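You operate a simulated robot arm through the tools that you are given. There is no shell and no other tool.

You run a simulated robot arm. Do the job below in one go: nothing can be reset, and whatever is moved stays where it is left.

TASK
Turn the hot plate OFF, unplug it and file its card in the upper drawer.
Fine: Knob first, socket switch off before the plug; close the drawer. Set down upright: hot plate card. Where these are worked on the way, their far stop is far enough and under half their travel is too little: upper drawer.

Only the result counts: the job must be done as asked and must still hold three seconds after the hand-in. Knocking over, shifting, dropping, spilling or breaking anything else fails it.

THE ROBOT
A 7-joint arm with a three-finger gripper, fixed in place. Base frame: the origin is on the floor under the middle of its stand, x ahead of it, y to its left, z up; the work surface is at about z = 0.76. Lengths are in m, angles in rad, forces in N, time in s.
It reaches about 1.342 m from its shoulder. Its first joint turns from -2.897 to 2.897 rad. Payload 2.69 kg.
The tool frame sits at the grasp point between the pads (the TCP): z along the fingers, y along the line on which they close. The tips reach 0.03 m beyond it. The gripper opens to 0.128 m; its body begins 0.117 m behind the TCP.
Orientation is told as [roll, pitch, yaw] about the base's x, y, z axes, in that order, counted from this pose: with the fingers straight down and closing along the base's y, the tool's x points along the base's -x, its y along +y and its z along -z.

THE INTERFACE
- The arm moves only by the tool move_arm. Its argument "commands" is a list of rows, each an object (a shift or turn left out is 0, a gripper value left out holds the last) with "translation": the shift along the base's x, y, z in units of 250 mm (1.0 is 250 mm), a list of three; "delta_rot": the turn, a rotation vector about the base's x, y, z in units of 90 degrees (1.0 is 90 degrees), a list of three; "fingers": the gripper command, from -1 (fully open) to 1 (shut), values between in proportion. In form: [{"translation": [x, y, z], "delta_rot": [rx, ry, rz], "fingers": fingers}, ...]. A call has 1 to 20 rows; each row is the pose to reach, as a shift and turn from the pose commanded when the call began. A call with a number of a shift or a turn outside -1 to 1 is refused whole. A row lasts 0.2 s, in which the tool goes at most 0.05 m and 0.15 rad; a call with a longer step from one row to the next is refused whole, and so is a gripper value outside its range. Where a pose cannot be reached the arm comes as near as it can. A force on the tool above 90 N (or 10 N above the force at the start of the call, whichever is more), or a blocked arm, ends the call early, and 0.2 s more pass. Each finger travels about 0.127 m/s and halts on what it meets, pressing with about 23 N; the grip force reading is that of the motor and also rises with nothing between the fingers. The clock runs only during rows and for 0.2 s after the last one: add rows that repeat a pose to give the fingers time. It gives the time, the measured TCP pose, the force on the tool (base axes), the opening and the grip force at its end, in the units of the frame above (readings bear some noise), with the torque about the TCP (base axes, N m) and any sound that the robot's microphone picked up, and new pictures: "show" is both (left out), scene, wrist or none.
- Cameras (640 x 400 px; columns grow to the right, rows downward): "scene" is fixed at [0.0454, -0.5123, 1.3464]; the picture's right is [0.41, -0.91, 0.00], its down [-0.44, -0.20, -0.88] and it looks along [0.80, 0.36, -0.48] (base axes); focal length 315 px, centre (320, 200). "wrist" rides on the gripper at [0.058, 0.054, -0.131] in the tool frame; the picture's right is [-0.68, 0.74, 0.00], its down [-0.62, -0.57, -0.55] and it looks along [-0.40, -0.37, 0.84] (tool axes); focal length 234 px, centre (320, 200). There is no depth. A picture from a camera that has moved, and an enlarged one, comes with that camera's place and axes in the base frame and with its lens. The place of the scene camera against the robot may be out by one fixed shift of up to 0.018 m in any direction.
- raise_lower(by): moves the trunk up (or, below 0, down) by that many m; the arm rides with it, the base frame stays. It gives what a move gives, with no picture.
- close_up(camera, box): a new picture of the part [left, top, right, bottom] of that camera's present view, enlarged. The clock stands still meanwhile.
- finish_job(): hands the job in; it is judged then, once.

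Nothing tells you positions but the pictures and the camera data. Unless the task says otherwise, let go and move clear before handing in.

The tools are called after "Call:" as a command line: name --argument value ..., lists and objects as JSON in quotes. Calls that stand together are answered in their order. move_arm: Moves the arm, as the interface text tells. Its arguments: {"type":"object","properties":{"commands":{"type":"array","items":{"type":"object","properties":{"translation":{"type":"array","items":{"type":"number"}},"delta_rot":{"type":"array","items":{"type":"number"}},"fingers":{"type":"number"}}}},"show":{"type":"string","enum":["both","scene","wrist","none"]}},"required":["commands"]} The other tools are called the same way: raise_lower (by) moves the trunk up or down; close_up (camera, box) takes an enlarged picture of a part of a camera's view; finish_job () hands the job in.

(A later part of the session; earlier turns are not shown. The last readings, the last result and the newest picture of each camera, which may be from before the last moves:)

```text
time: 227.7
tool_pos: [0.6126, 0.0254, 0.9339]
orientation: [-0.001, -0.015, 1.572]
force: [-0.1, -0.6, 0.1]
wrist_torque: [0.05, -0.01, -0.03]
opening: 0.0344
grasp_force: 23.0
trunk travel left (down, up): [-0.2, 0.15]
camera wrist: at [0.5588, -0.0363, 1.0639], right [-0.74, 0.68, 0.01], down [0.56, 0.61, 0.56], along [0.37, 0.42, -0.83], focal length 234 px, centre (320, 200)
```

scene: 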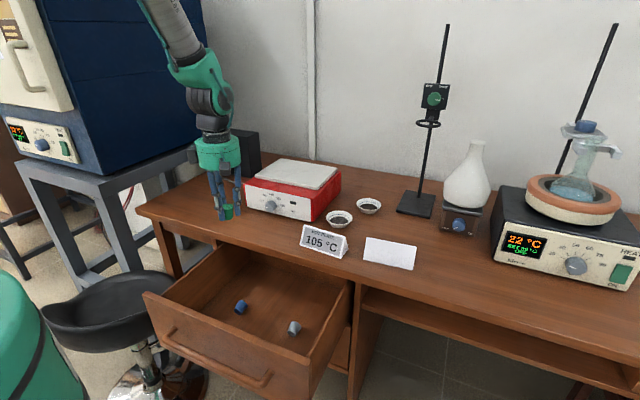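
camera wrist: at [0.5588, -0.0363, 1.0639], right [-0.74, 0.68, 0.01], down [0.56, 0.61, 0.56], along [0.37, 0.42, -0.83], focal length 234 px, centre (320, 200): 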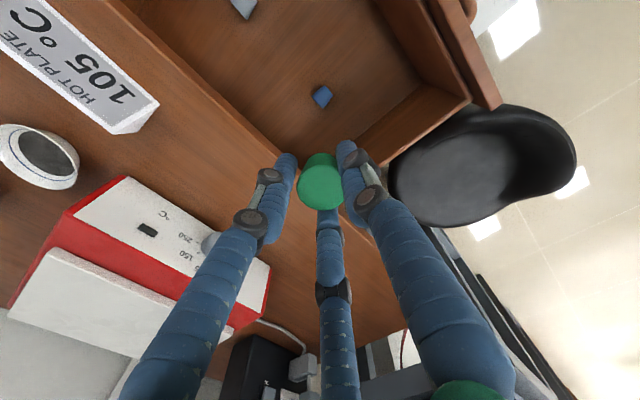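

Call:
close_up --camera "scene" --box '[140, 250, 360, 390]'

Call:
close_up --camera "scene" --box '[220, 290, 310, 350]'

Call:
close_up --camera "wrist" --box '[200, 0, 440, 180]'

```text
2.86 times, centred on (250, 320) of scene
camera zoom: at [0.0454, -0.5123, 1.3464], right [0.41, -0.91, 0.0], down [-0.44, -0.2, -0.88], along [0.8, 0.36, -0.48], focal length 900 px, centre (520, -143)
```

zoom: 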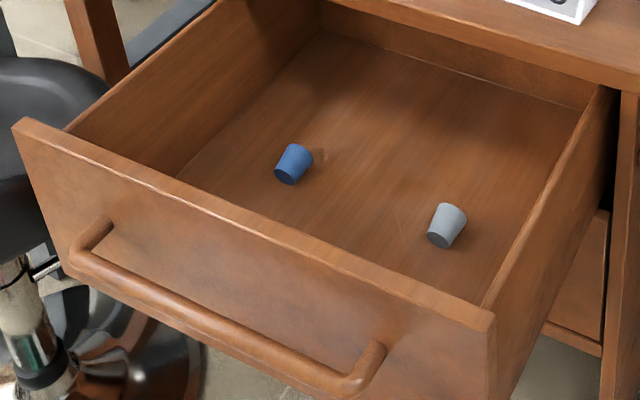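

```text
6.67 times, centred on (265, 320) of scene
camera zoom: at [0.0454, -0.5123, 1.3464], right [0.41, -0.91, 0.0], down [-0.44, -0.2, -0.88], along [0.8, 0.36, -0.48], focal length 2101 px, centre (687, -600)
```

zoom: 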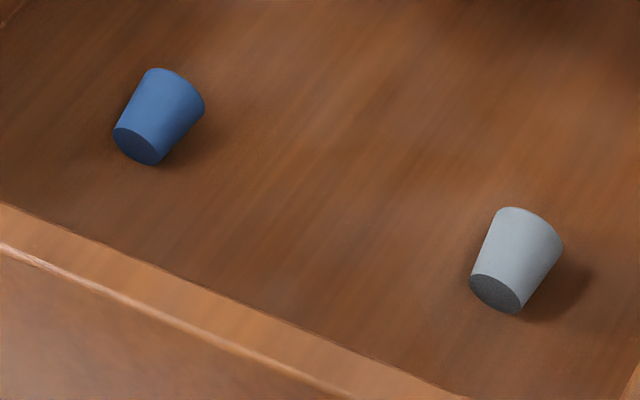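

```text
2.22 times, centred on (320, 90) of wrist
camera zoom: at [0.5588, -0.0363, 1.0639], right [-0.74, 0.68, 0.01], down [0.56, 0.61, 0.56], along [0.37, 0.42, -0.83], focal length 520 px, centre (320, 444)
```

zoom: 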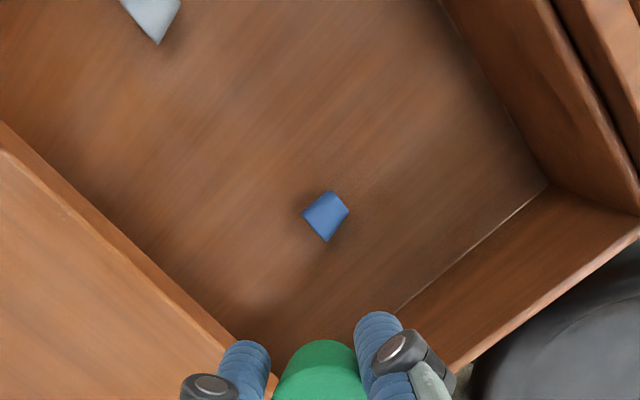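

The drawer got nudged in by about 3 cm, which is fine. Green's original spot is now near (0.588, -0.063). I'll yaw so the side boxes clear the desk edge and go above it.

Call:
move_arm --commands '[{"translation": [-0.02, -0.06, -0.05], "delta_rot": [0, 0, -0.09]}, {"translation": [-0.04, -0.12, -0.1], "delta_rot": [0, 0, -0.18]}, {"translation": [-0.06, -0.2, -0.2], "delta_rot": [0, 0, -0.27]}, {"translation": [-0.08, -0.28, -0.3], "delta_rot": [0, 0, -0.36]}, {"translation": [-0.098, -0.354, -0.4], "delta_rot": [0, 0, -0.45]}, {"translation": [-0.098, -0.354, -0.54], "delta_rot": [0, 0, -0.522]}, {"translation": [-0.098, -0.354, -0.54], "delta_rot": [0, 0, -0.522]}]' --show "none"

```text
time: 229.3
tool_pos: [0.589, -0.0633, 0.7976]
orientation: [-0.001, -0.013, 0.752]
force: [-0.4, -1.1, -0.9]
wrist_torque: [0.0, 0.03, -0.01]
opening: 0.034
grasp_force: 23.2
trunk travel left (down, up): [-0.2, 0.15]
```

Call:
move_arm --commands '[{"translation": [0, 0, -0.15]}, {"translation": [0, 0, -0.32]}, {"translation": [0, 0, -0.5]}, {"translation": [0, 0, -0.66]}, {"translation": [0, 0, -0.78]}, {"translation": [0, 0, -0.86]}, {"translation": [0, 0, -0.89]}, {"translation": [0, 0, -0.89]}]' --show "none"

Call:
close_up --camera "scene" --box '[210, 270, 310, 340]'

```text
time: 231.1
tool_pos: [0.5875, -0.0619, 0.5764]
orientation: [-0.001, -0.014, 0.752]
force: [-0.5, 0.4, 0.4]
wrist_torque: [0.02, 0.06, -0.03]
opening: 0.0333
grasp_force: 23.3
trunk travel left (down, up): [-0.2, 0.15]
```

```text
5.71 times, centred on (260, 305) of scene
camera zoom: at [0.0454, -0.5123, 1.3464], right [0.41, -0.91, 0.0], down [-0.44, -0.2, -0.88], along [0.8, 0.36, -0.48], focal length 1801 px, centre (663, -400)
```

zoom: 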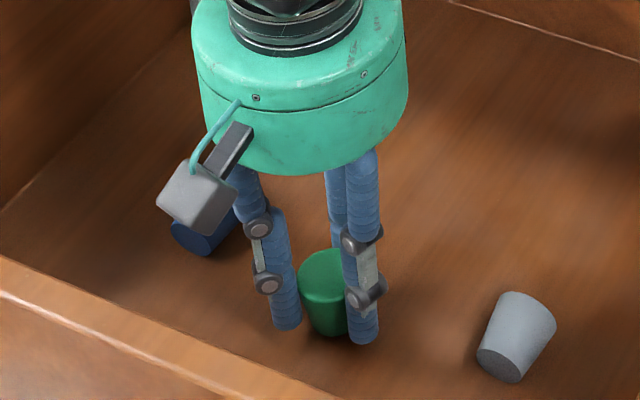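

Call:
move_arm --commands '[{"translation": [0, 0, -0.008]}, {"translation": [0, 0, -0.016]}, {"translation": [0, 0, -0.022]}, {"translation": [0, 0, -0.022]}]' --show "none"

```text
time: 232.1
tool_pos: [0.5879, -0.0623, 0.5703]
orientation: [0.0, -0.013, 0.752]
force: [-0.4, -0.5, 0.6]
wrist_torque: [0.01, 0.01, 0.02]
opening: 0.0332
grasp_force: 23.0
trunk travel left (down, up): [-0.2, 0.15]
```

Call:
move_arm --commands '[{"translation": [0, 0, -0.006]}, {"translation": [0, 0, -0.012]}, {"translation": [0, 0, -0.016]}, {"translation": [0, 0, -0.016]}]' --show "none"

Call:
close_up --camera "scene" --box '[230, 290, 300, 340]'

```text
time: 233.1
tool_pos: [0.5887, -0.0623, 0.568]
orientation: [-0.004, -0.016, 0.752]
force: [1.0, 2.3, 25.7]
wrist_torque: [0.06, 0.24, -0.04]
opening: 0.0329
grasp_force: 23.6
trunk travel left (down, up): [-0.2, 0.15]
```

```text
8.00 times, centred on (265, 315) of scene
camera zoom: at [0.0454, -0.5123, 1.3464], right [0.41, -0.91, 0.0], down [-0.44, -0.2, -0.88], along [0.8, 0.36, -0.48], focal length 2521 px, centre (760, -720)
```

zoom: 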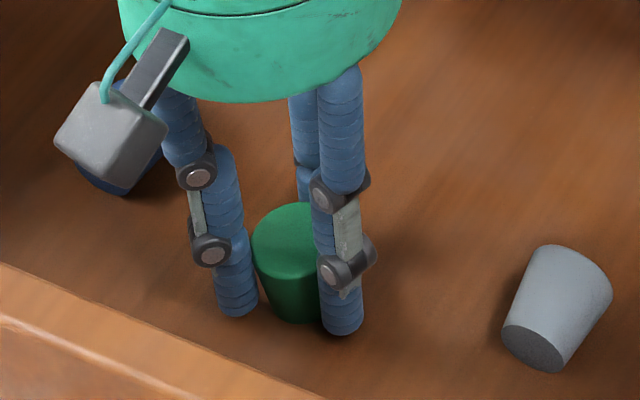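

The base is on the floor. I'll ease the pressure, open symmetrically, and lift off.

Call:
move_arm --commands '[{"translation": [0, 0, 0.007], "fingers": 0.65}, {"translation": [0, 0, 0.007], "fingers": 0.55}, {"translation": [0, 0, 0.007], "fingers": 0.45}, {"translation": [0, 0, 0.007], "fingers": 0.35}, {"translation": [0, 0, 0.007], "fingers": 0.2}, {"translation": [0, 0, 0.007], "fingers": 0.05}, {"translation": [0, 0, 0.007], "fingers": 0.0}, {"translation": [0, 0, 0.05], "fingers": 0.0}, {"translation": [0, 0, 0.15], "fingers": 0.0}, {"translation": [0, 0, 0.3], "fingers": 0.0}, {"translation": [0, 0, 0.45], "fingers": 0.0}, {"translation": [0, 0, 0.45], "fingers": 0.0}]' --show "both"

Call:
close_up --camera "scene" --box '[220, 270, 310, 340]'

```text
time: 235.7
tool_pos: [0.585, -0.0606, 0.6787]
orientation: [-0.003, -0.012, 0.751]
force: [0.1, 0.2, 0.8]
wrist_torque: [0.0, -0.05, -0.03]
opening: 0.064
grasp_force: 0.1
trunk travel left (down, up): [-0.2, 0.15]
camera wrist: at [0.5044, -0.0638, 0.8084], right [-0.01, 1.0, 0.01], down [0.83, 0.0, 0.56], along [0.56, 0.01, -0.83], focal length 234 px, centre (320, 200)
```

scene: 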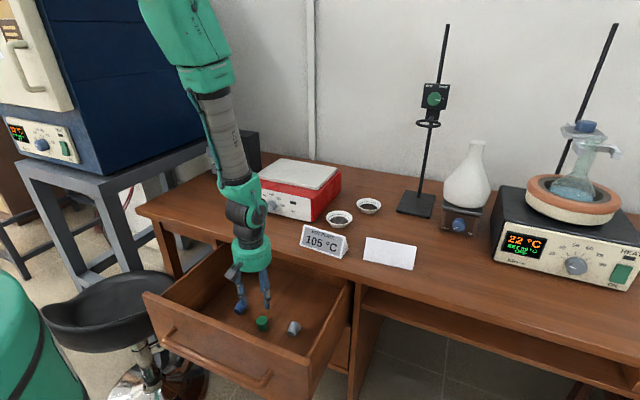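
wrist: 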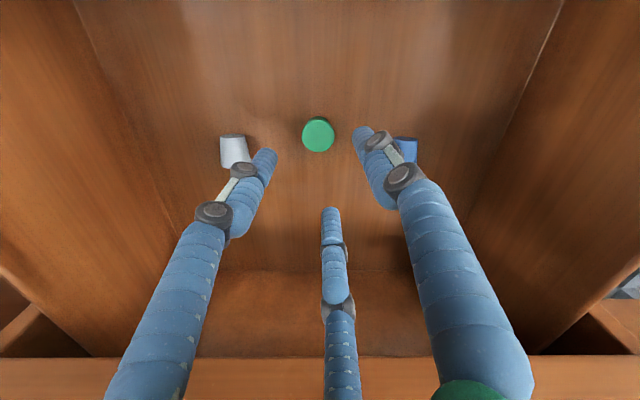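

```text
5.71 times, centred on (265, 305) of scene
camera zoom: at [0.0454, -0.5123, 1.3464], right [0.41, -0.91, 0.0], down [-0.44, -0.2, -0.88], along [0.8, 0.36, -0.48], focal length 1801 px, centre (634, -400)
```

zoom: 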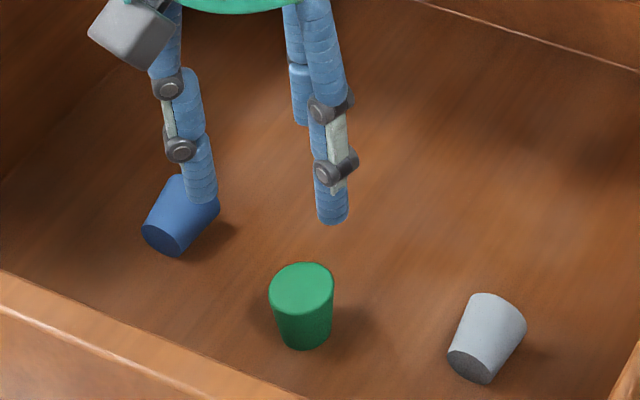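

Green is standing upright in the drawer again, so the procedure works. Now the blue one: I'll pick it with a slight forward tilt so the hand clears the desk edge.

Call:
move_arm --commands '[{"translation": [0.03, 0.08, 0.06], "delta_rot": [0, -0.03, -0.065], "fingers": 0.0}, {"translation": [0.08, 0.2, 0.08], "delta_rot": [0, -0.06, -0.13], "fingers": 0.0}, {"translation": [0.14, 0.32, 0.08], "delta_rot": [0, -0.089, -0.196], "fingers": 0.0}, {"translation": [0.183, 0.384, 0.06], "delta_rot": [0, -0.089, -0.196], "fingers": 0.0}, {"translation": [0.183, 0.384, 0.06], "delta_rot": [0, -0.089, -0.196], "fingers": 0.0}]' --show "none"

Call:
close_up --camera "wrist" --box '[200, 40, 440, 220]'

```text
time: 236.9
tool_pos: [0.632, 0.0354, 0.6934]
orientation: [-0.078, -0.126, 0.451]
force: [0.1, -0.3, -0.5]
wrist_torque: [-0.02, -0.01, 0.02]
opening: 0.0641
grasp_force: 0.0
trunk travel left (down, up): [-0.2, 0.15]
```

```text
2.22 times, centred on (320, 130) of wrist
camera zoom: at [0.5374, 0.0593, 0.8118], right [0.29, 0.96, 0.03], down [0.71, -0.24, 0.67], along [0.64, -0.17, -0.75], focal length 520 px, centre (320, 356)
```

zoom: 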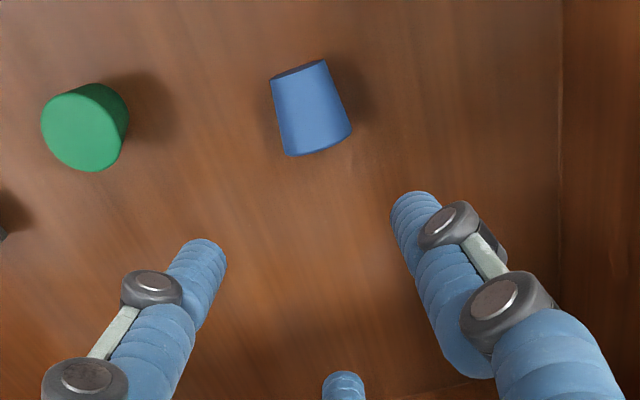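

Call:
move_arm --commands '[{"translation": [-0.026, 0.018, -0.12]}, {"translation": [-0.026, 0.018, -0.26]}, {"translation": [-0.026, 0.018, -0.39]}, {"translation": [-0.026, 0.018, -0.46]}, {"translation": [-0.026, 0.018, -0.495]}, {"translation": [-0.026, 0.018, -0.495]}]' --show "none"

Call:
close_up --camera "wrist" --box '[220, 80, 420, 240]'

```text
time: 238.3
tool_pos: [0.6261, 0.0391, 0.5697]
orientation: [-0.078, -0.128, 0.452]
force: [0.6, 0.0, -0.1]
wrist_torque: [0.0, -0.01, -0.01]
opening: 0.0642
grasp_force: 0.0
trunk travel left (down, up): [-0.2, 0.15]
```

```text
2.50 times, centred on (320, 160) of wrist
camera zoom: at [0.5317, 0.0628, 0.6871], right [0.29, 0.96, 0.03], down [0.71, -0.24, 0.67], along [0.64, -0.17, -0.75], focal length 585 px, centre (320, 300)
```

zoom: 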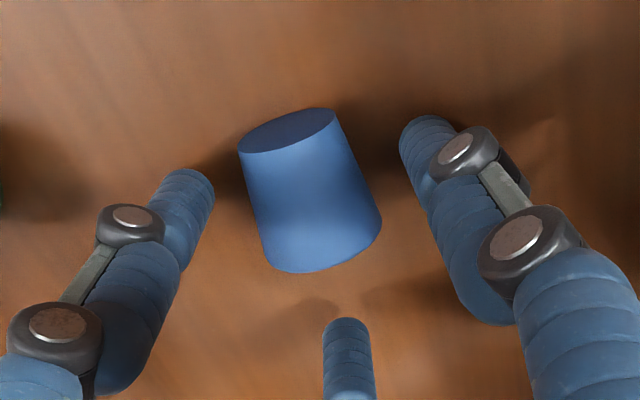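

Straddled well. Gripping and lifting.

Call:
move_arm --commands '[{"fingers": 0.15}, {"fingers": 0.3}, {"fingers": 0.45}, {"fingers": 0.6}, {"fingers": 0.75}, {"fingers": 0.75}, {"translation": [0, 0, 0.08]}, {"translation": [0, 0, 0.2]}, {"translation": [0, 0, 0.36]}, {"translation": [0, 0, 0.54]}, {"translation": [0, 0, 0.72]}, {"translation": [0, 0, 0.9]}, {"translation": [0, 0, 1.0]}, {"translation": [0, 0, 1.0]}]' --show "none"

Call:
close_up --camera "wrist" --box '[220, 80, 420, 240]'

```text
time: 241.3
tool_pos: [0.6265, 0.0354, 0.8196]
orientation: [-0.079, -0.127, 0.449]
force: [0.8, -0.3, 0.3]
wrist_torque: [-0.04, 0.01, -0.02]
opening: 0.0371
grasp_force: 23.4
trunk travel left (down, up): [-0.2, 0.15]
```

```text
2.50 times, centred on (320, 160) of wrist
camera zoom: at [0.5324, 0.0602, 0.9381], right [0.29, 0.96, 0.03], down [0.71, -0.24, 0.67], along [0.64, -0.17, -0.75], focal length 585 px, centre (320, 300)
```

zoom: 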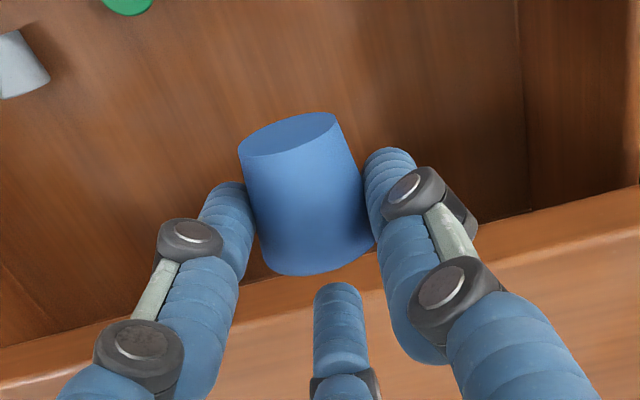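

Carrying blue to the clear desk spot and laying it down there.

Call:
move_arm --commands '[{"translation": [0.02, 0.06, 0.12]}, {"translation": [0.08, 0.2, 0.16]}, {"translation": [0.16, 0.35, 0.16]}, {"translation": [0.24, 0.5, 0.16]}, {"translation": [0.32, 0.65, 0.16]}, {"translation": [0.4, 0.8, 0.16]}, {"translation": [0.47, 0.93, 0.16]}, {"translation": [0.51, 0.978, 0.14]}, {"translation": [0.51, 0.978, 0.02]}, {"translation": [0.51, 0.978, -0.05]}, {"translation": [0.51, 0.978, -0.078]}, {"translation": [0.51, 0.978, -0.078]}]' --show "none"

Call:
close_up --camera "scene" --box '[170, 150, 250, 220]'

```text
time: 243.9
tool_pos: [0.7557, 0.2832, 0.8007]
orientation: [-0.079, -0.13, 0.451]
force: [-0.2, 0.2, 0.1]
wrist_torque: [0.0, 0.02, -0.02]
opening: 0.0368
grasp_force: 23.4
trunk travel left (down, up): [-0.2, 0.15]
```

```text
5.71 times, centred on (210, 185) of scene
camera zoom: at [0.0454, -0.5123, 1.3464], right [0.41, -0.91, 0.0], down [-0.44, -0.2, -0.88], along [0.8, 0.36, -0.48], focal length 1801 px, centre (949, 286)
```

zoom: 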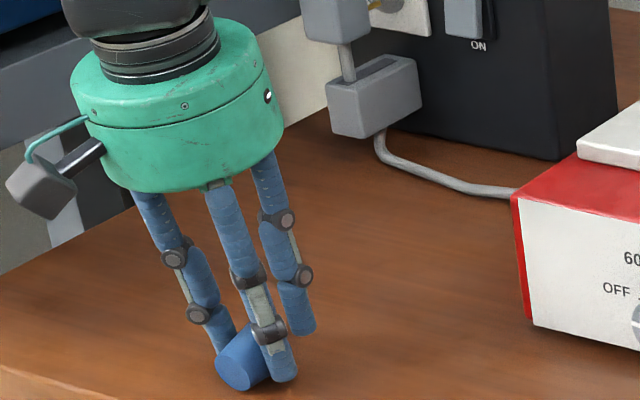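

Call:
move_arm --commands '[{"translation": [0, 0, -0.007], "fingers": 0.7}, {"translation": [0, 0, -0.008], "fingers": 0.55}, {"translation": [0, 0, -0.008], "fingers": 0.4}, {"translation": [0, 0, -0.008], "fingers": 0.2}, {"translation": [0, 0, -0.008], "fingers": 0.0}, {"translation": [0, 0, 0.06], "fingers": 0.0}, {"translation": [0, 0, 0.2], "fingers": 0.0}, {"translation": [0, 0, 0.36], "fingers": 0.0}, {"translation": [0, 0, 0.44], "fingers": 0.0}]' --show "none"

Call:
close_up --camera "wrist" --box '[200, 40, 440, 220]'

```text
time: 245.9
tool_pos: [0.7541, 0.2825, 0.912]
orientation: [-0.078, -0.126, 0.452]
force: [-0.2, 0.6, 0.5]
wrist_torque: [0.0, 0.02, 0.02]
opening: 0.0644
grasp_force: 0.0
trunk travel left (down, up): [-0.2, 0.15]
```

```text
2.22 times, centred on (320, 130) of wrist
camera zoom: at [0.6601, 0.307, 1.0293], right [0.29, 0.96, 0.03], down [0.71, -0.24, 0.67], along [0.64, -0.17, -0.75], focal length 520 px, centre (320, 356)
```

zoom: 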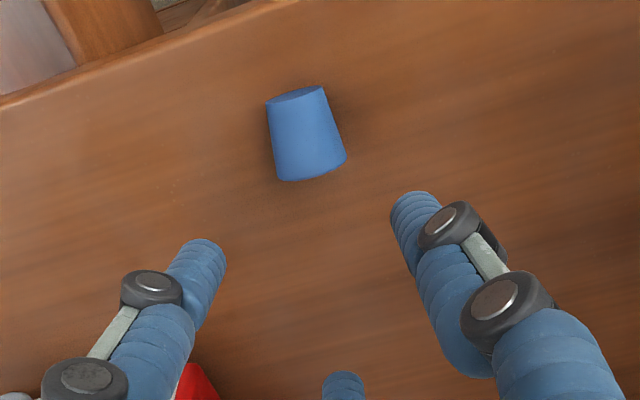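

Blue is lying on the desk, centred at (0.741, 0.2835). I'll turn the hand to vertical, yaw 90°.

Call:
move_arm --commands '[{"delta_rot": [-0.0055, 0.0112, 0.089]}, {"delta_rot": [-0.011, 0.0223, 0.178]}, {"delta_rot": [-0.0165, 0.0335, 0.267]}, {"delta_rot": [-0.022, 0.0447, 0.356]}, {"delta_rot": [-0.0274, 0.0558, 0.445]}, {"delta_rot": [-0.0329, 0.067, 0.534]}, {"delta_rot": [-0.0384, 0.0781, 0.623]}, {"delta_rot": [-0.0439, 0.0893, 0.7124]}, {"delta_rot": [-0.0439, 0.0893, 0.7124]}]' --show "none"

```text
time: 247.9
tool_pos: [0.7541, 0.2829, 0.911]
orientation: [-0.003, -0.001, 1.568]
force: [-0.3, 0.0, 0.1]
wrist_torque: [0.04, -0.01, 0.04]
opening: 0.0641
grasp_force: 0.1
trunk travel left (down, up): [-0.2, 0.15]
```

Call:
move_arm --commands '[{"translation": [0, 0, -0.03], "delta_rot": [0, 0.0926, 0], "fingers": 0.05}, {"translation": [0, 0, -0.08], "delta_rot": [0, 0.1852, 0], "fingers": 0.1}, {"translation": [0, 0, -0.13], "delta_rot": [0, 0.2778, 0], "fingers": 0.15}, {"translation": [0, 0, -0.18], "delta_rot": [0, 0.3704, 0], "fingers": 0.15}, {"translation": [-0.004, -0.002, -0.23], "delta_rot": [0, 0.463, 0], "fingers": 0.15}, {"translation": [-0.008, -0.004, -0.28], "delta_rot": [0, 0.5556, 0], "fingers": 0.15}, {"translation": [-0.008, -0.004, -0.28], "delta_rot": [0, 0.5556, 0], "fingers": 0.15}]' --show "none"

Call:
close_up --camera "scene" --box '[160, 150, 250, 225]'

```text
time: 249.5
tool_pos: [0.7521, 0.2815, 0.8404]
orientation: [0.873, 0.002, 1.567]
force: [0.8, -0.1, -0.8]
wrist_torque: [0.02, 0.09, -0.04]
opening: 0.0545
grasp_force: 0.1
trunk travel left (down, up): [-0.2, 0.15]
```

```text
5.33 times, centred on (205, 188) of scene
camera zoom: at [0.0454, -0.5123, 1.3464], right [0.41, -0.91, 0.0], down [-0.44, -0.2, -0.88], along [0.8, 0.36, -0.48], focal length 1681 px, centre (933, 267)
```

zoom: 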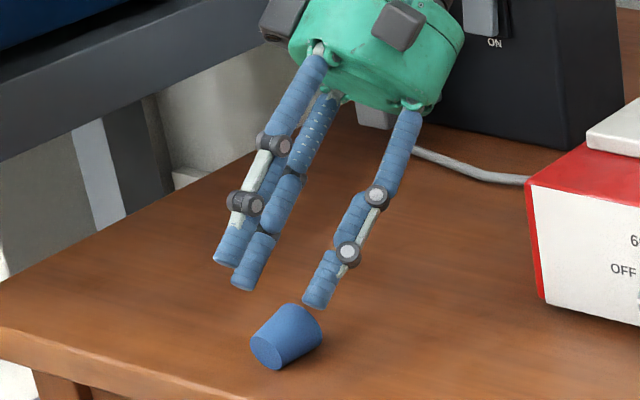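

Call:
move_arm --commands '[{"translation": [0, 0, -0.09]}, {"translation": [0, 0, -0.14]}, {"translation": [0, 0, -0.162]}, {"translation": [0, 0, -0.162]}]' --show "none"

Call:
close_up --camera "wrist" --box '[200, 60, 440, 240]'

Call:
close_up --camera "scene" --box '[170, 170, 240, 225]'

```text
time: 250.5
tool_pos: [0.7517, 0.2795, 0.8006]
orientation: [0.871, 0.001, 1.565]
force: [-0.8, -0.1, -0.1]
wrist_torque: [0.01, 0.01, 0.01]
opening: 0.0544
grasp_force: 0.1
trunk travel left (down, up): [-0.2, 0.15]
```

```text
2.22 times, centred on (320, 150) of wrist
camera zoom: at [0.8164, 0.2207, 0.9263], right [-0.47, 0.68, 0.56], down [0.79, 0.61, -0.08], along [-0.4, 0.4, -0.82], focal length 520 px, centre (320, 311)
```

zoom: 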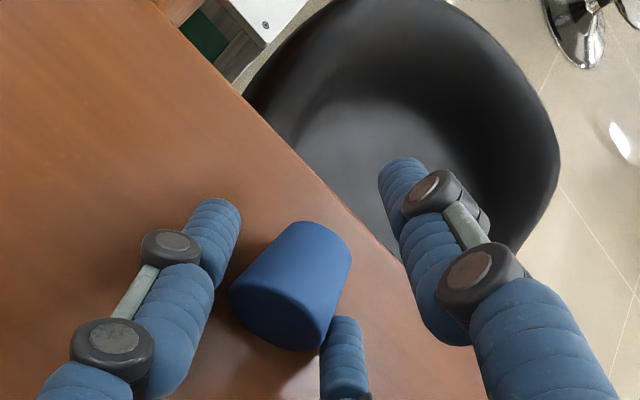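

```text
7.27 times, centred on (205, 198) of scene
camera zoom: at [0.0454, -0.5123, 1.3464], right [0.41, -0.91, 0.0], down [-0.44, -0.2, -0.88], along [0.8, 0.36, -0.48], focal length 2292 px, centre (1156, 218)
```

zoom: 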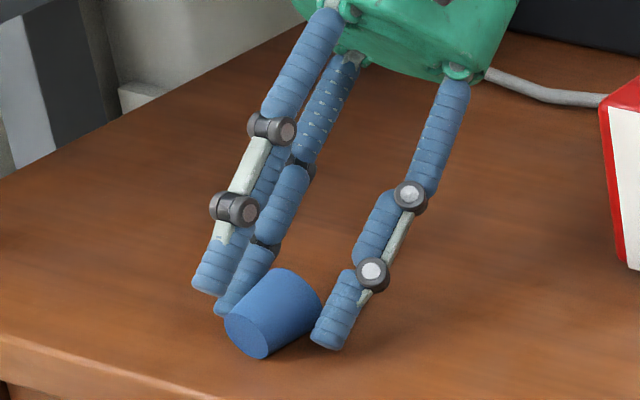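

Same geometry as before. Pinching, lifting, and rotating to 20° forward in one go.

Call:
move_arm --commands '[{"translation": [0.009, 0.006, 0], "fingers": 0.2}, {"translation": [0.009, 0.006, 0], "fingers": 0.35}, {"translation": [0.009, 0.006, 0], "fingers": 0.5}, {"translation": [0.009, 0.006, 0], "fingers": 0.65}, {"translation": [0.009, 0.006, 0], "fingers": 0.8}, {"translation": [0.009, 0.006, 0], "fingers": 0.8}, {"translation": [0.009, 0.006, 0.08], "fingers": 0.8}, {"translation": [0.009, 0.006, 0.2], "delta_rot": [0, -0.05, 0], "fingers": 0.8}, {"translation": [0.0, 0.006, 0.26], "delta_rot": [0, -0.14, 0], "fingers": 0.8}, {"translation": [-0.02, 0.006, 0.28], "delta_rot": [0, -0.23, 0], "fingers": 0.8}, {"translation": [-0.04, 0.006, 0.28], "delta_rot": [0, -0.32, 0], "fingers": 0.8}, {"translation": [-0.06, 0.006, 0.28], "delta_rot": [0, -0.41, 0], "fingers": 0.8}, {"translation": [-0.08, 0.006, 0.28], "delta_rot": [0, -0.5, 0], "fingers": 0.8}, {"translation": [-0.1, 0.006, 0.28], "delta_rot": [0, -0.59, 0], "fingers": 0.8}, {"translation": [-0.12, 0.006, 0.27], "delta_rot": [0, -0.68, 0], "fingers": 0.8}, {"translation": [-0.138, 0.006, 0.25], "delta_rot": [0, -0.77, 0], "fingers": 0.8}, {"translation": [-0.138, 0.006, 0.25], "delta_rot": [0, -0.77, 0], "fingers": 0.8}]' --show "none"

Call:
close_up --camera "scene" --box '[160, 150, 240, 215]'

Call:
close_up --camera "wrist" --box '[220, 80, 420, 240]'

```text
time: 254.1
tool_pos: [0.7179, 0.2841, 0.8637]
orientation: [-0.343, -0.003, 1.567]
force: [0.8, 0.3, -0.2]
wrist_torque: [0.02, 0.02, -0.02]
opening: 0.0388
grasp_force: 19.2
trunk travel left (down, up): [-0.2, 0.15]
```

```text
6.15 times, centred on (200, 182) of scene
camera zoom: at [0.0454, -0.5123, 1.3464], right [0.41, -0.91, 0.0], down [-0.44, -0.2, -0.88], along [0.8, 0.36, -0.48], focal length 1939 px, centre (1058, 308)
```

zoom: 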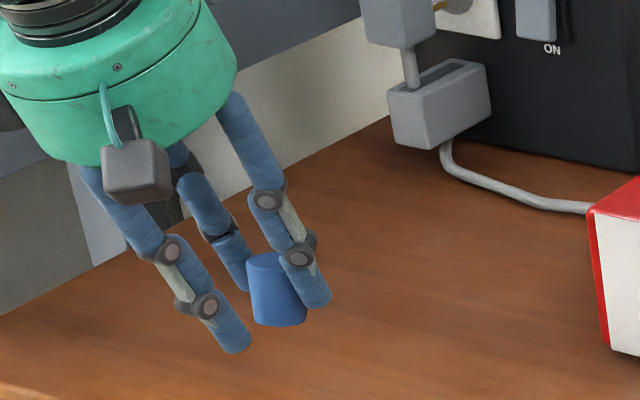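

```text
2.50 times, centred on (320, 160) of wrist
camera zoom: at [0.6232, 0.2236, 0.9687], right [-0.69, 0.68, -0.24], down [0.35, 0.61, 0.71], along [0.63, 0.4, -0.66], focal length 585 px, centre (320, 300)
```

zoom: 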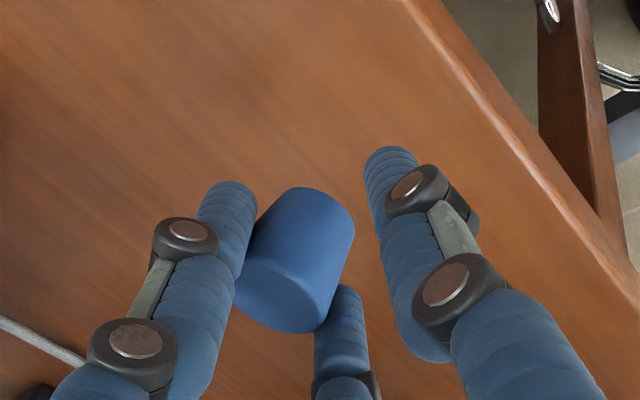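

Held a bit lower than green, so I'll use a 14° tilt so the base lands before the front finger. Lowering.

Call:
move_arm --commands '[{"translation": [0.0, 0, -0.06], "delta_rot": [0, 0.067, 0], "fingers": 0.8}, {"translation": [0.0, 0, -0.15], "delta_rot": [0, 0.067, 0], "fingers": 0.8}, {"translation": [0.0, 0, -0.22], "delta_rot": [0, 0.067, 0], "fingers": 0.75}, {"translation": [0.0, 0, -0.23], "delta_rot": [0, 0.067, 0], "fingers": 0.7}]' --show "none"

Call:
close_up --camera "scene" --box '[170, 170, 230, 220]'

```text
time: 255.1
tool_pos: [0.7188, 0.2824, 0.8043]
orientation: [-0.232, -0.003, 1.567]
force: [-0.7, -0.6, 0.1]
wrist_torque: [0.0, 0.0, 0.03]
opening: 0.0391
grasp_force: 14.9
trunk travel left (down, up): [-0.2, 0.15]
```

```text
8.00 times, centred on (200, 195) of scene
camera zoom: at [0.0454, -0.5123, 1.3464], right [0.41, -0.91, 0.0], down [-0.44, -0.2, -0.88], along [0.8, 0.36, -0.48], focal length 2521 px, centre (1280, 240)
```

zoom: 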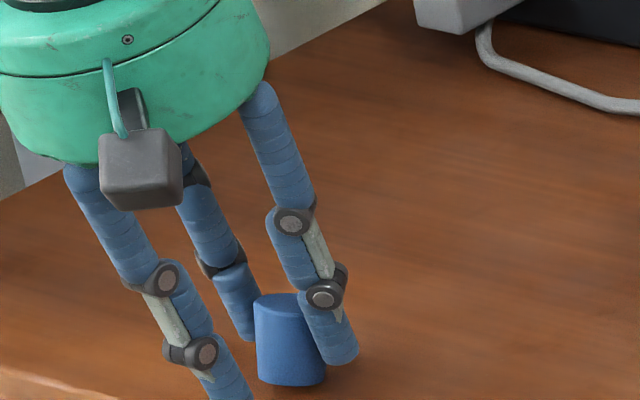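

Call:
move_arm --commands '[{"translation": [0, 0, -0.006], "fingers": 0.62}, {"translation": [0, 0, -0.012], "fingers": 0.58}, {"translation": [0, 0, -0.018], "fingers": 0.56}, {"translation": [0, 0, -0.018], "fingers": 0.56}]' --show "none"

```text
time: 256.1
tool_pos: [0.7195, 0.2838, 0.8025]
orientation: [-0.237, -0.002, 1.566]
force: [-2.4, 1.0, 15.9]
wrist_torque: [0.07, -0.27, 0.01]
opening: 0.0392
grasp_force: 8.4
trunk travel left (down, up): [-0.2, 0.15]
```

Base contact confirmed by the torque sign. A slight press to seat it, then release with compensation.

Call:
move_arm --commands '[{"translation": [0, 0, -0.005], "fingers": 0.52}, {"translation": [0, 0, -0.008], "fingers": 0.5}, {"translation": [0, 0, -0.008], "fingers": 0.48}]' --show "none"

Call:
close_up --camera "scene" --box '[170, 170, 230, 220]'

```text
time: 256.9
tool_pos: [0.7185, 0.2835, 0.7976]
orientation: [-0.232, -0.004, 1.567]
force: [0.4, -0.9, 3.4]
wrist_torque: [-0.01, -0.05, 0.0]
opening: 0.0381
grasp_force: 3.6
trunk travel left (down, up): [-0.2, 0.15]
```

```text
8.00 times, centred on (200, 195) of scene
camera zoom: at [0.0454, -0.5123, 1.3464], right [0.41, -0.91, 0.0], down [-0.44, -0.2, -0.88], along [0.8, 0.36, -0.48], focal length 2521 px, centre (1280, 240)
```

zoom: 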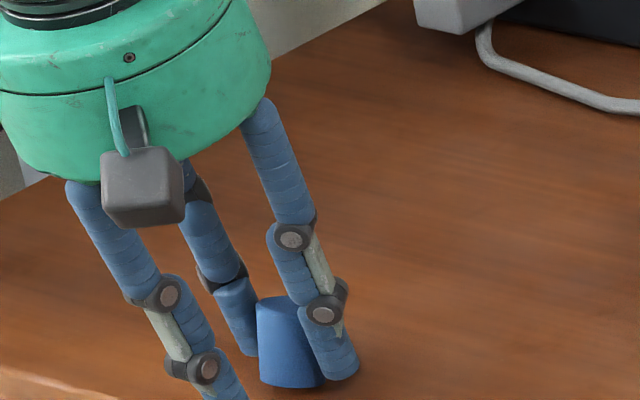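

Call:
move_arm --commands '[{"translation": [0, 0, 0.002], "fingers": 0.44}, {"translation": [-0.002, 0, 0.002], "fingers": 0.38}, {"translation": [-0.006, 0, 0.002], "fingers": 0.3}, {"translation": [-0.012, 0, 0.002], "fingers": 0.2}, {"translation": [-0.018, 0, 0.002], "fingers": 0.08}, {"translation": [-0.024, 0, 0.002], "fingers": 0.0}, {"translation": [-0.024, 0, 0.002], "fingers": -0.05}]' --show "none"

Call:
close_up --camera "scene" --box '[170, 170, 230, 220]'

Call:
close_up --camera "wrist" --box '[220, 80, 420, 240]'

```text
time: 258.5
tool_pos: [0.7122, 0.2832, 0.7983]
orientation: [-0.232, -0.004, 1.566]
force: [0.4, 0.4, -0.1]
wrist_torque: [-0.01, -0.01, 0.0]
opening: 0.067
grasp_force: 0.1
trunk travel left (down, up): [-0.2, 0.15]
```

```text
8.00 times, centred on (200, 195) of scene
camera zoom: at [0.0454, -0.5123, 1.3464], right [0.41, -0.91, 0.0], down [-0.44, -0.2, -0.88], along [0.8, 0.36, -0.48], focal length 2521 px, centre (1280, 240)
```

zoom: 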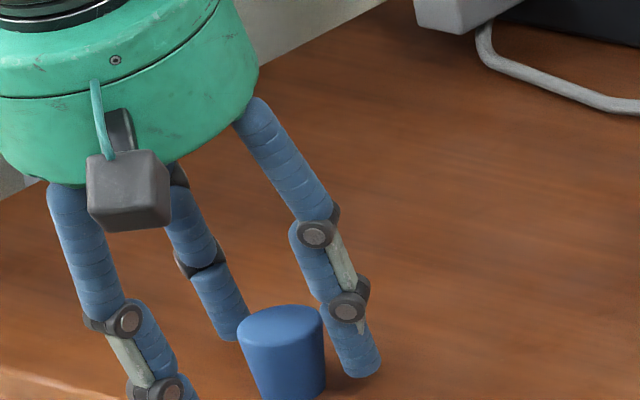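

```text
2.50 times, centred on (320, 160) of wrist
camera zoom: at [0.629, 0.2239, 0.914], right [-0.71, 0.68, -0.17], down [0.43, 0.61, 0.67], along [0.56, 0.4, -0.73], focal length 585 px, centre (320, 300)
```

zoom: 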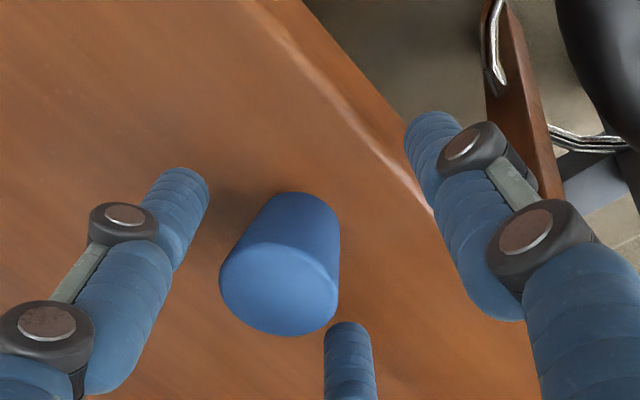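

Blue is standing. Raising, going vertical, and re-gripping it from above.

Call:
move_arm --commands '[{"translation": [-0.04, 0, 0.1], "fingers": -0.05}, {"translation": [-0.05, 0, 0.24], "fingers": -0.05}, {"translation": [0.0, -0.01, 0.3], "delta_rot": [0, 0.07, 0], "fingers": -0.05}, {"translation": [0.067, -0.017, 0.29], "delta_rot": [0, 0.148, 0], "fingers": -0.05}, {"translation": [0.067, -0.017, 0.29], "delta_rot": [0, 0.148, 0], "fingers": -0.05}]' --show "none"

Call:
close_up --camera "wrist" --box '[200, 60, 440, 240]'

```text
time: 259.7
tool_pos: [0.7288, 0.2805, 0.8726]
orientation: [0.001, -0.002, 1.567]
force: [1.3, -0.5, -0.8]
wrist_torque: [-0.02, 0.06, 0.02]
opening: 0.0671
grasp_force: 0.1
trunk travel left (down, up): [-0.2, 0.15]
```

```text
2.22 times, centred on (320, 150) of wrist
camera zoom: at [0.6752, 0.2202, 1.0029], right [-0.73, 0.68, 0.0], down [0.57, 0.61, 0.55], along [0.37, 0.4, -0.84], focal length 520 px, centre (320, 311)
```

zoom: 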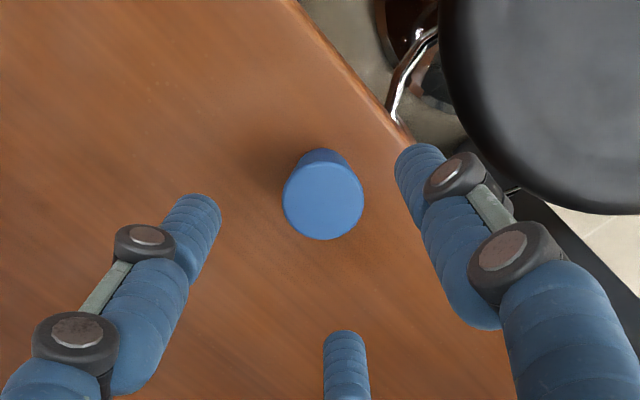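

Well centred. Descending, gripping and lifting.

Call:
move_arm --commands '[{"translation": [0.002, -0.003, -0.1], "fingers": -0.05}, {"translation": [0.002, -0.003, -0.2], "fingers": -0.05}, {"translation": [0.002, -0.003, -0.27], "fingers": -0.05}, {"translation": [0.002, -0.003, -0.302], "fingers": -0.05}, {"translation": [0.002, -0.003, -0.302], "fingers": 0.1}, {"translation": [0.002, -0.003, -0.302], "fingers": 0.25}, {"translation": [0.002, -0.003, -0.302], "fingers": 0.4}, {"translation": [0.002, -0.003, -0.302], "fingers": 0.52}, {"translation": [0.002, -0.003, -0.302], "fingers": 0.62}, {"translation": [0.002, -0.003, -0.302], "fingers": 0.68}, {"translation": [0.002, -0.003, -0.302], "fingers": 0.68}, {"translation": [0.002, -0.003, -0.22], "fingers": 0.68}, {"translation": [0.002, -0.003, -0.08], "fingers": 0.68}, {"translation": [0.002, -0.003, 0.1], "fingers": 0.68}, {"translation": [0.002, -0.003, 0.25], "fingers": 0.68}, {"translation": [0.002, -0.003, 0.25], "fingers": 0.68}]' --show "none"

Call:
close_up --camera "wrist" --box '[200, 60, 440, 240]'

```text
time: 263.1
tool_pos: [0.7291, 0.2781, 0.9329]
orientation: [-0.001, -0.001, 1.566]
force: [-0.4, -0.5, 0.3]
wrist_torque: [0.05, -0.05, -0.01]
opening: 0.0337
grasp_force: 23.3
trunk travel left (down, up): [-0.2, 0.15]
```

```text
2.22 times, centred on (320, 150) of wrist
camera zoom: at [0.6748, 0.2187, 1.0648], right [-0.73, 0.68, 0.0], down [0.57, 0.61, 0.55], along [0.37, 0.4, -0.84], focal length 520 px, centre (320, 311)
```

zoom: 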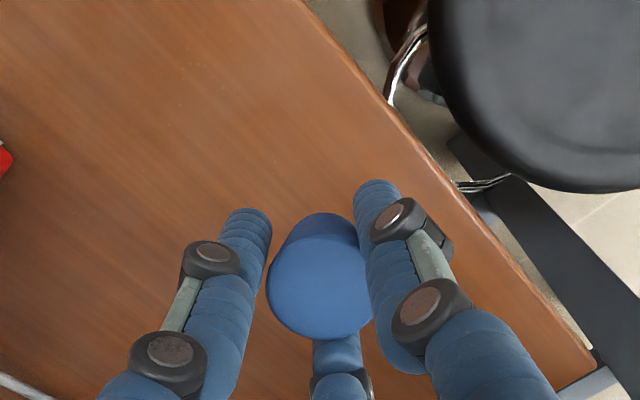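

Carrying blue back to its spot at about (0.586, 0.036).

Call:
move_arm --commands '[{"translation": [-0.08, -0.13, 0], "delta_rot": [0, 0, -0.075]}, {"translation": [-0.16, -0.27, 0], "delta_rot": [0, 0, -0.15]}, {"translation": [-0.24, -0.41, 0], "delta_rot": [0, 0, -0.225]}, {"translation": [-0.32, -0.55, 0], "delta_rot": [0, 0, -0.3]}, {"translation": [-0.4, -0.69, 0], "delta_rot": [0, 0, -0.375]}, {"translation": [-0.48, -0.83, -0.02], "delta_rot": [0, 0, -0.45]}, {"translation": [-0.55, -0.95, -0.1], "delta_rot": [0, 0, -0.522]}, {"translation": [-0.572, -0.968, -0.25], "delta_rot": [0, 0, -0.522]}, {"translation": [-0.572, -0.968, -0.42], "delta_rot": [0, 0, -0.522]}, {"translation": [-0.572, -0.968, -0.53], "delta_rot": [0, 0, -0.522]}, {"translation": [-0.572, -0.968, -0.53], "delta_rot": [0, 0, -0.522]}]' --show "wrist"

Call:
close_up --camera "scene" --box '[210, 230, 310, 340]'

```text
time: 265.5
tool_pos: [0.5856, 0.0357, 0.8015]
orientation: [-0.001, -0.001, 0.744]
force: [0.4, -0.3, 0.6]
wrist_torque: [0.01, 0.01, -0.01]
opening: 0.0328
grasp_force: 23.3
trunk travel left (down, up): [-0.2, 0.15]
camera wrist: at [0.5061, 0.0344, 0.9323], right [0.0, 1.0, 0.0], down [0.84, 0.0, 0.55], along [0.55, 0.0, -0.84], focal length 234 px, centre (320, 200)
```

wrist: 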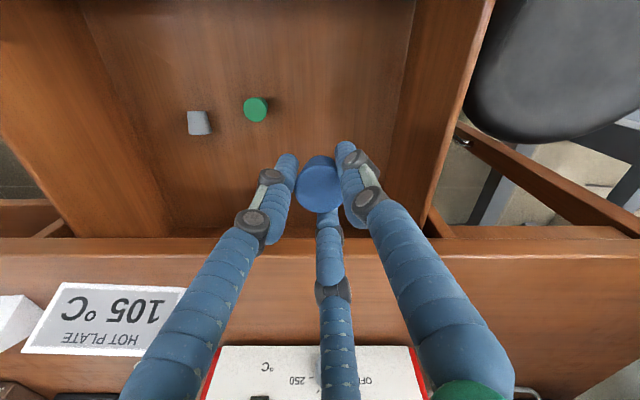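

```text
3.64 times, centred on (260, 285) of scene
camera zoom: at [0.0454, -0.5123, 1.3464], right [0.41, -0.91, 0.0], down [-0.44, -0.2, -0.88], along [0.8, 0.36, -0.48], focal length 1146 px, centre (538, -109)
```

zoom: 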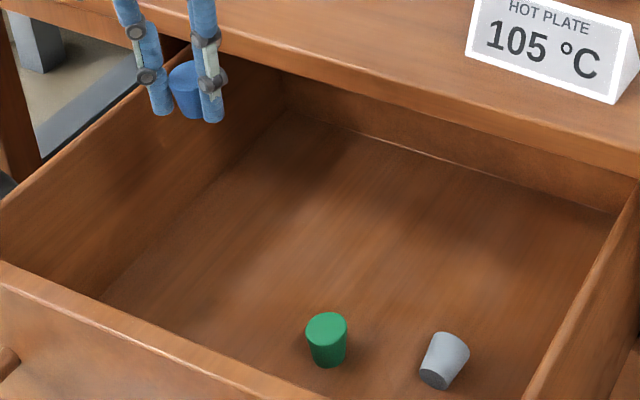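

Call:
move_arm --commands '[{"translation": [0, 0, -0.15]}, {"translation": [0, 0, -0.32]}, {"translation": [0, 0, -0.5]}, {"translation": [0, 0, -0.66]}, {"translation": [0, 0, -0.78]}, {"translation": [0, 0, -0.86]}, {"translation": [0, 0, -0.9]}, {"translation": [0, 0, -0.918]}, {"translation": [0, 0, -0.926]}, {"translation": [0, 0, -0.932]}, {"translation": [0, 0, -0.932]}]' --show "none"

```text
time: 267.9
tool_pos: [0.5858, 0.0358, 0.5692]
orientation: [-0.001, -0.003, 0.748]
force: [-0.1, -0.3, -0.3]
wrist_torque: [-0.01, 0.02, -0.03]
opening: 0.0326
grasp_force: 23.3
trunk travel left (down, up): [-0.2, 0.15]
```

Call:
move_arm --commands '[{"translation": [0, 0, -0.004]}, {"translation": [0, 0, -0.008]}, {"translation": [0, 0, -0.012]}, {"translation": [0, 0, -0.012]}]' --show "none"

```text
time: 268.9
tool_pos: [0.5861, 0.0362, 0.5661]
orientation: [-0.001, -0.003, 0.744]
force: [-0.7, -0.3, 11.4]
wrist_torque: [-0.03, 0.13, 0.0]
opening: 0.0329
grasp_force: 23.2
trunk travel left (down, up): [-0.2, 0.15]
```

Contact. Releasing symmetrically and lifting off.

Call:
move_arm --commands '[{"translation": [0, 0, 0.003], "fingers": 0.62}, {"translation": [0, 0, 0.003], "fingers": 0.54}, {"translation": [0, 0, 0.003], "fingers": 0.45}, {"translation": [0, 0, 0.003], "fingers": 0.35}, {"translation": [0, 0, 0.003], "fingers": 0.2}, {"translation": [0, 0, 0.003], "fingers": 0.05}, {"translation": [0, 0, 0.003], "fingers": 0.0}, {"translation": [0, 0, 0.05], "fingers": 0.0}, {"translation": [0, 0, 0.15], "fingers": 0.0}, {"translation": [0, 0, 0.3], "fingers": 0.0}, {"translation": [0, 0, 0.46], "fingers": 0.0}, {"translation": [0, 0, 0.6], "fingers": 0.0}, {"translation": [0, 0, 0.6], "fingers": 0.0}]' --show "wrist"

Call:
close_up --camera "scene" --box '[210, 270, 310, 345]'

```text
time: 271.7
tool_pos: [0.5875, 0.0347, 0.7151]
orientation: [0.0, -0.002, 0.744]
force: [0.1, 0.0, -0.1]
wrist_torque: [0.04, -0.03, 0.02]
opening: 0.0642
grasp_force: 0.1
trunk travel left (down, up): [-0.2, 0.15]
camera wrist: at [0.5072, 0.0339, 0.8468], right [0.0, 1.0, 0.0], down [0.83, 0.0, 0.55], along [0.55, 0.0, -0.83], focal length 234 px, centre (320, 200)
```

wrist: 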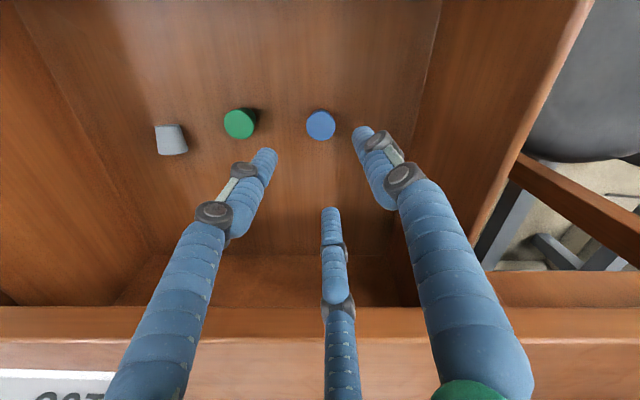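

```text
5.33 times, centred on (260, 308) of scene
camera zoom: at [0.0454, -0.5123, 1.3464], right [0.41, -0.91, 0.0], down [-0.44, -0.2, -0.88], along [0.8, 0.36, -0.48], focal length 1681 px, centre (640, -373)
```

zoom: 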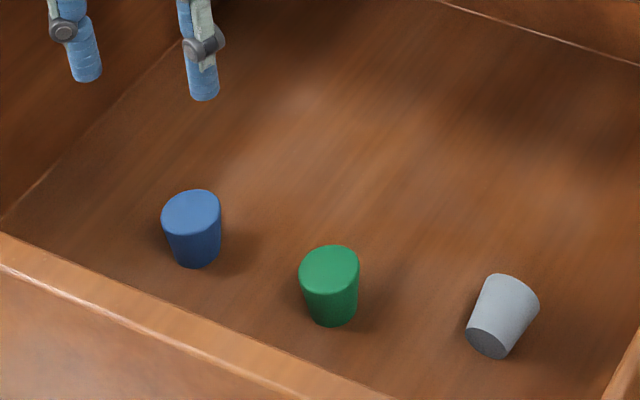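

Blue and green are both upright. Now the grey one, lying at about (0.613, -0.162).

Call:
move_arm --commands '[{"translation": [0.03, -0.16, 0.02], "delta_rot": [0, -0.02, -0.04]}, {"translation": [0.06, -0.33, 0.02], "delta_rot": [0, -0.04, -0.08]}, {"translation": [0.09, -0.5, 0.0], "delta_rot": [0, -0.06, -0.12]}, {"translation": [0.12, -0.67, -0.03], "delta_rot": [0, -0.08, -0.16]}, {"translation": [0.151, -0.787, -0.07], "delta_rot": [0, -0.089, -0.188]}, {"translation": [0.151, -0.787, -0.07], "delta_rot": [0, -0.089, -0.188]}]' --show "none"

Call:
close_up --camera "wrist" --box '[200, 40, 440, 220]'

```text
time: 273.1
tool_pos: [0.6247, -0.1618, 0.6989]
orientation: [-0.079, -0.118, 0.455]
force: [0.7, -0.7, -0.3]
wrist_torque: [0.04, 0.01, 0.01]
opening: 0.0638
grasp_force: 0.1
trunk travel left (down, up): [-0.2, 0.15]
```

```text
2.22 times, centred on (320, 130) of wrist
camera zoom: at [0.5309, -0.1373, 0.8173], right [0.29, 0.96, 0.02], down [0.72, -0.23, 0.66], along [0.64, -0.17, -0.75], focal length 520 px, centre (320, 356)
```

zoom: 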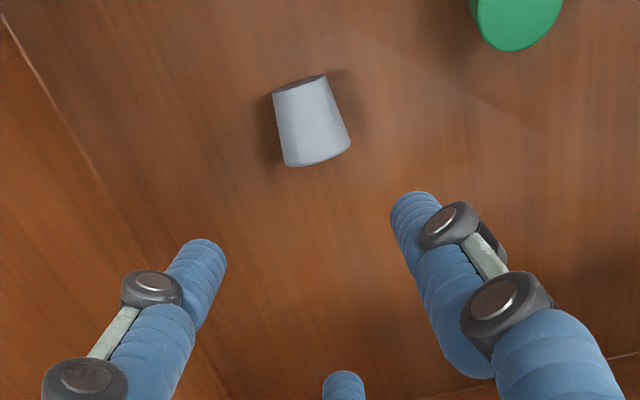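

Call:
move_arm --commands '[{"translation": [0.002, 0.009, -0.13]}, {"translation": [0.002, 0.009, -0.28]}, {"translation": [0.002, 0.009, -0.41]}, {"translation": [0.002, 0.009, -0.48]}, {"translation": [0.002, 0.009, -0.517]}, {"translation": [0.002, 0.009, -0.517]}]' --show "none"

Call:
close_up --camera "wrist" --box '[220, 80, 420, 240]'

```text
time: 274.5
tool_pos: [0.6238, -0.1586, 0.5686]
orientation: [-0.078, -0.117, 0.456]
force: [0.1, -0.1, -0.1]
wrist_torque: [0.01, -0.01, 0.0]
opening: 0.064
grasp_force: 0.0
trunk travel left (down, up): [-0.2, 0.15]
```

```text
2.50 times, centred on (320, 160) of wrist
camera zoom: at [0.5305, -0.1335, 0.6876], right [0.29, 0.96, 0.02], down [0.72, -0.23, 0.66], along [0.64, -0.17, -0.75], focal length 585 px, centre (320, 300)
```

zoom: 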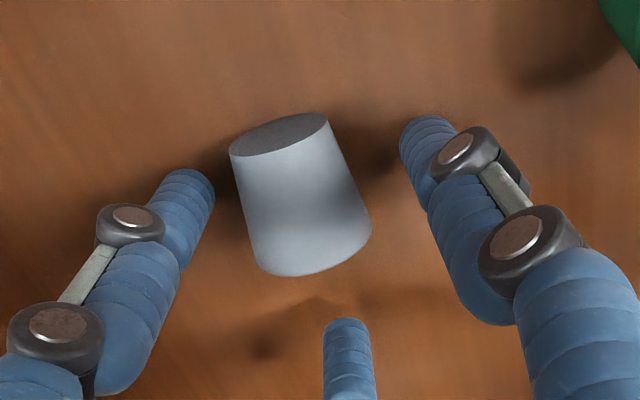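

Call:
move_arm --commands '[{"translation": [0.002, -0.01, 0], "fingers": 0.05}, {"translation": [0.002, -0.01, 0], "fingers": 0.2}, {"translation": [0.002, -0.01, 0], "fingers": 0.35}, {"translation": [0.002, -0.01, 0], "fingers": 0.5}, {"translation": [0.002, -0.01, 0], "fingers": 0.65}, {"translation": [0.002, -0.01, 0], "fingers": 0.75}, {"translation": [0.002, -0.01, 0], "fingers": 0.75}, {"translation": [0.002, -0.01, 0.08]}, {"translation": [0.002, -0.01, 0.2]}, {"translation": [0.002, -0.01, 0.36]}, {"translation": [0.002, -0.01, 0.54]}, {"translation": [0.002, -0.01, 0.72]}, {"translation": [0.002, -0.01, 0.9]}, {"translation": [0.002, -0.01, 1.0]}, {"translation": [0.002, -0.01, 1.0]}]' --show "none"

Call:
close_up --camera "wrist" --box '[220, 80, 420, 240]'

```text
time: 277.7
tool_pos: [0.6248, -0.1613, 0.8185]
orientation: [-0.079, -0.118, 0.456]
force: [-0.9, 0.2, -0.6]
wrist_torque: [-0.04, 0.01, -0.04]
opening: 0.0366
grasp_force: 22.9
trunk travel left (down, up): [-0.2, 0.15]
```

```text
2.50 times, centred on (320, 160) of wrist
camera zoom: at [0.5316, -0.1371, 0.9368], right [0.29, 0.96, 0.02], down [0.72, -0.23, 0.66], along [0.64, -0.17, -0.75], focal length 585 px, centre (320, 300)
```

zoom: 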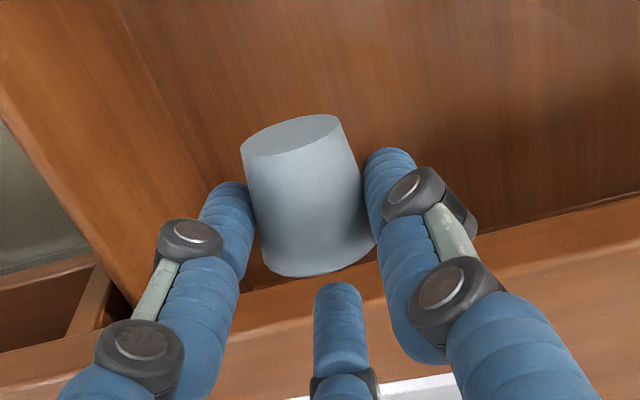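

Carrying grey to the same desk spot.

Call:
move_arm --commands '[{"translation": [0, 0.02, 0.14]}, {"translation": [0.02, 0.16, 0.18]}, {"translation": [0.05, 0.33, 0.18]}, {"translation": [0.1, 0.49, 0.18]}, {"translation": [0.15, 0.65, 0.18]}, {"translation": [0.2, 0.81, 0.18]}, {"translation": [0.25, 0.97, 0.18]}, {"translation": [0.25, 0.97, 0.18]}]' --show "none"

```text
time: 279.5
tool_pos: [0.6843, 0.0806, 0.8656]
orientation: [-0.08, -0.116, 0.457]
force: [1.2, -0.2, -0.5]
wrist_torque: [-0.05, -0.02, -0.04]
opening: 0.0372
grasp_force: 23.1
trunk travel left (down, up): [-0.2, 0.15]
```

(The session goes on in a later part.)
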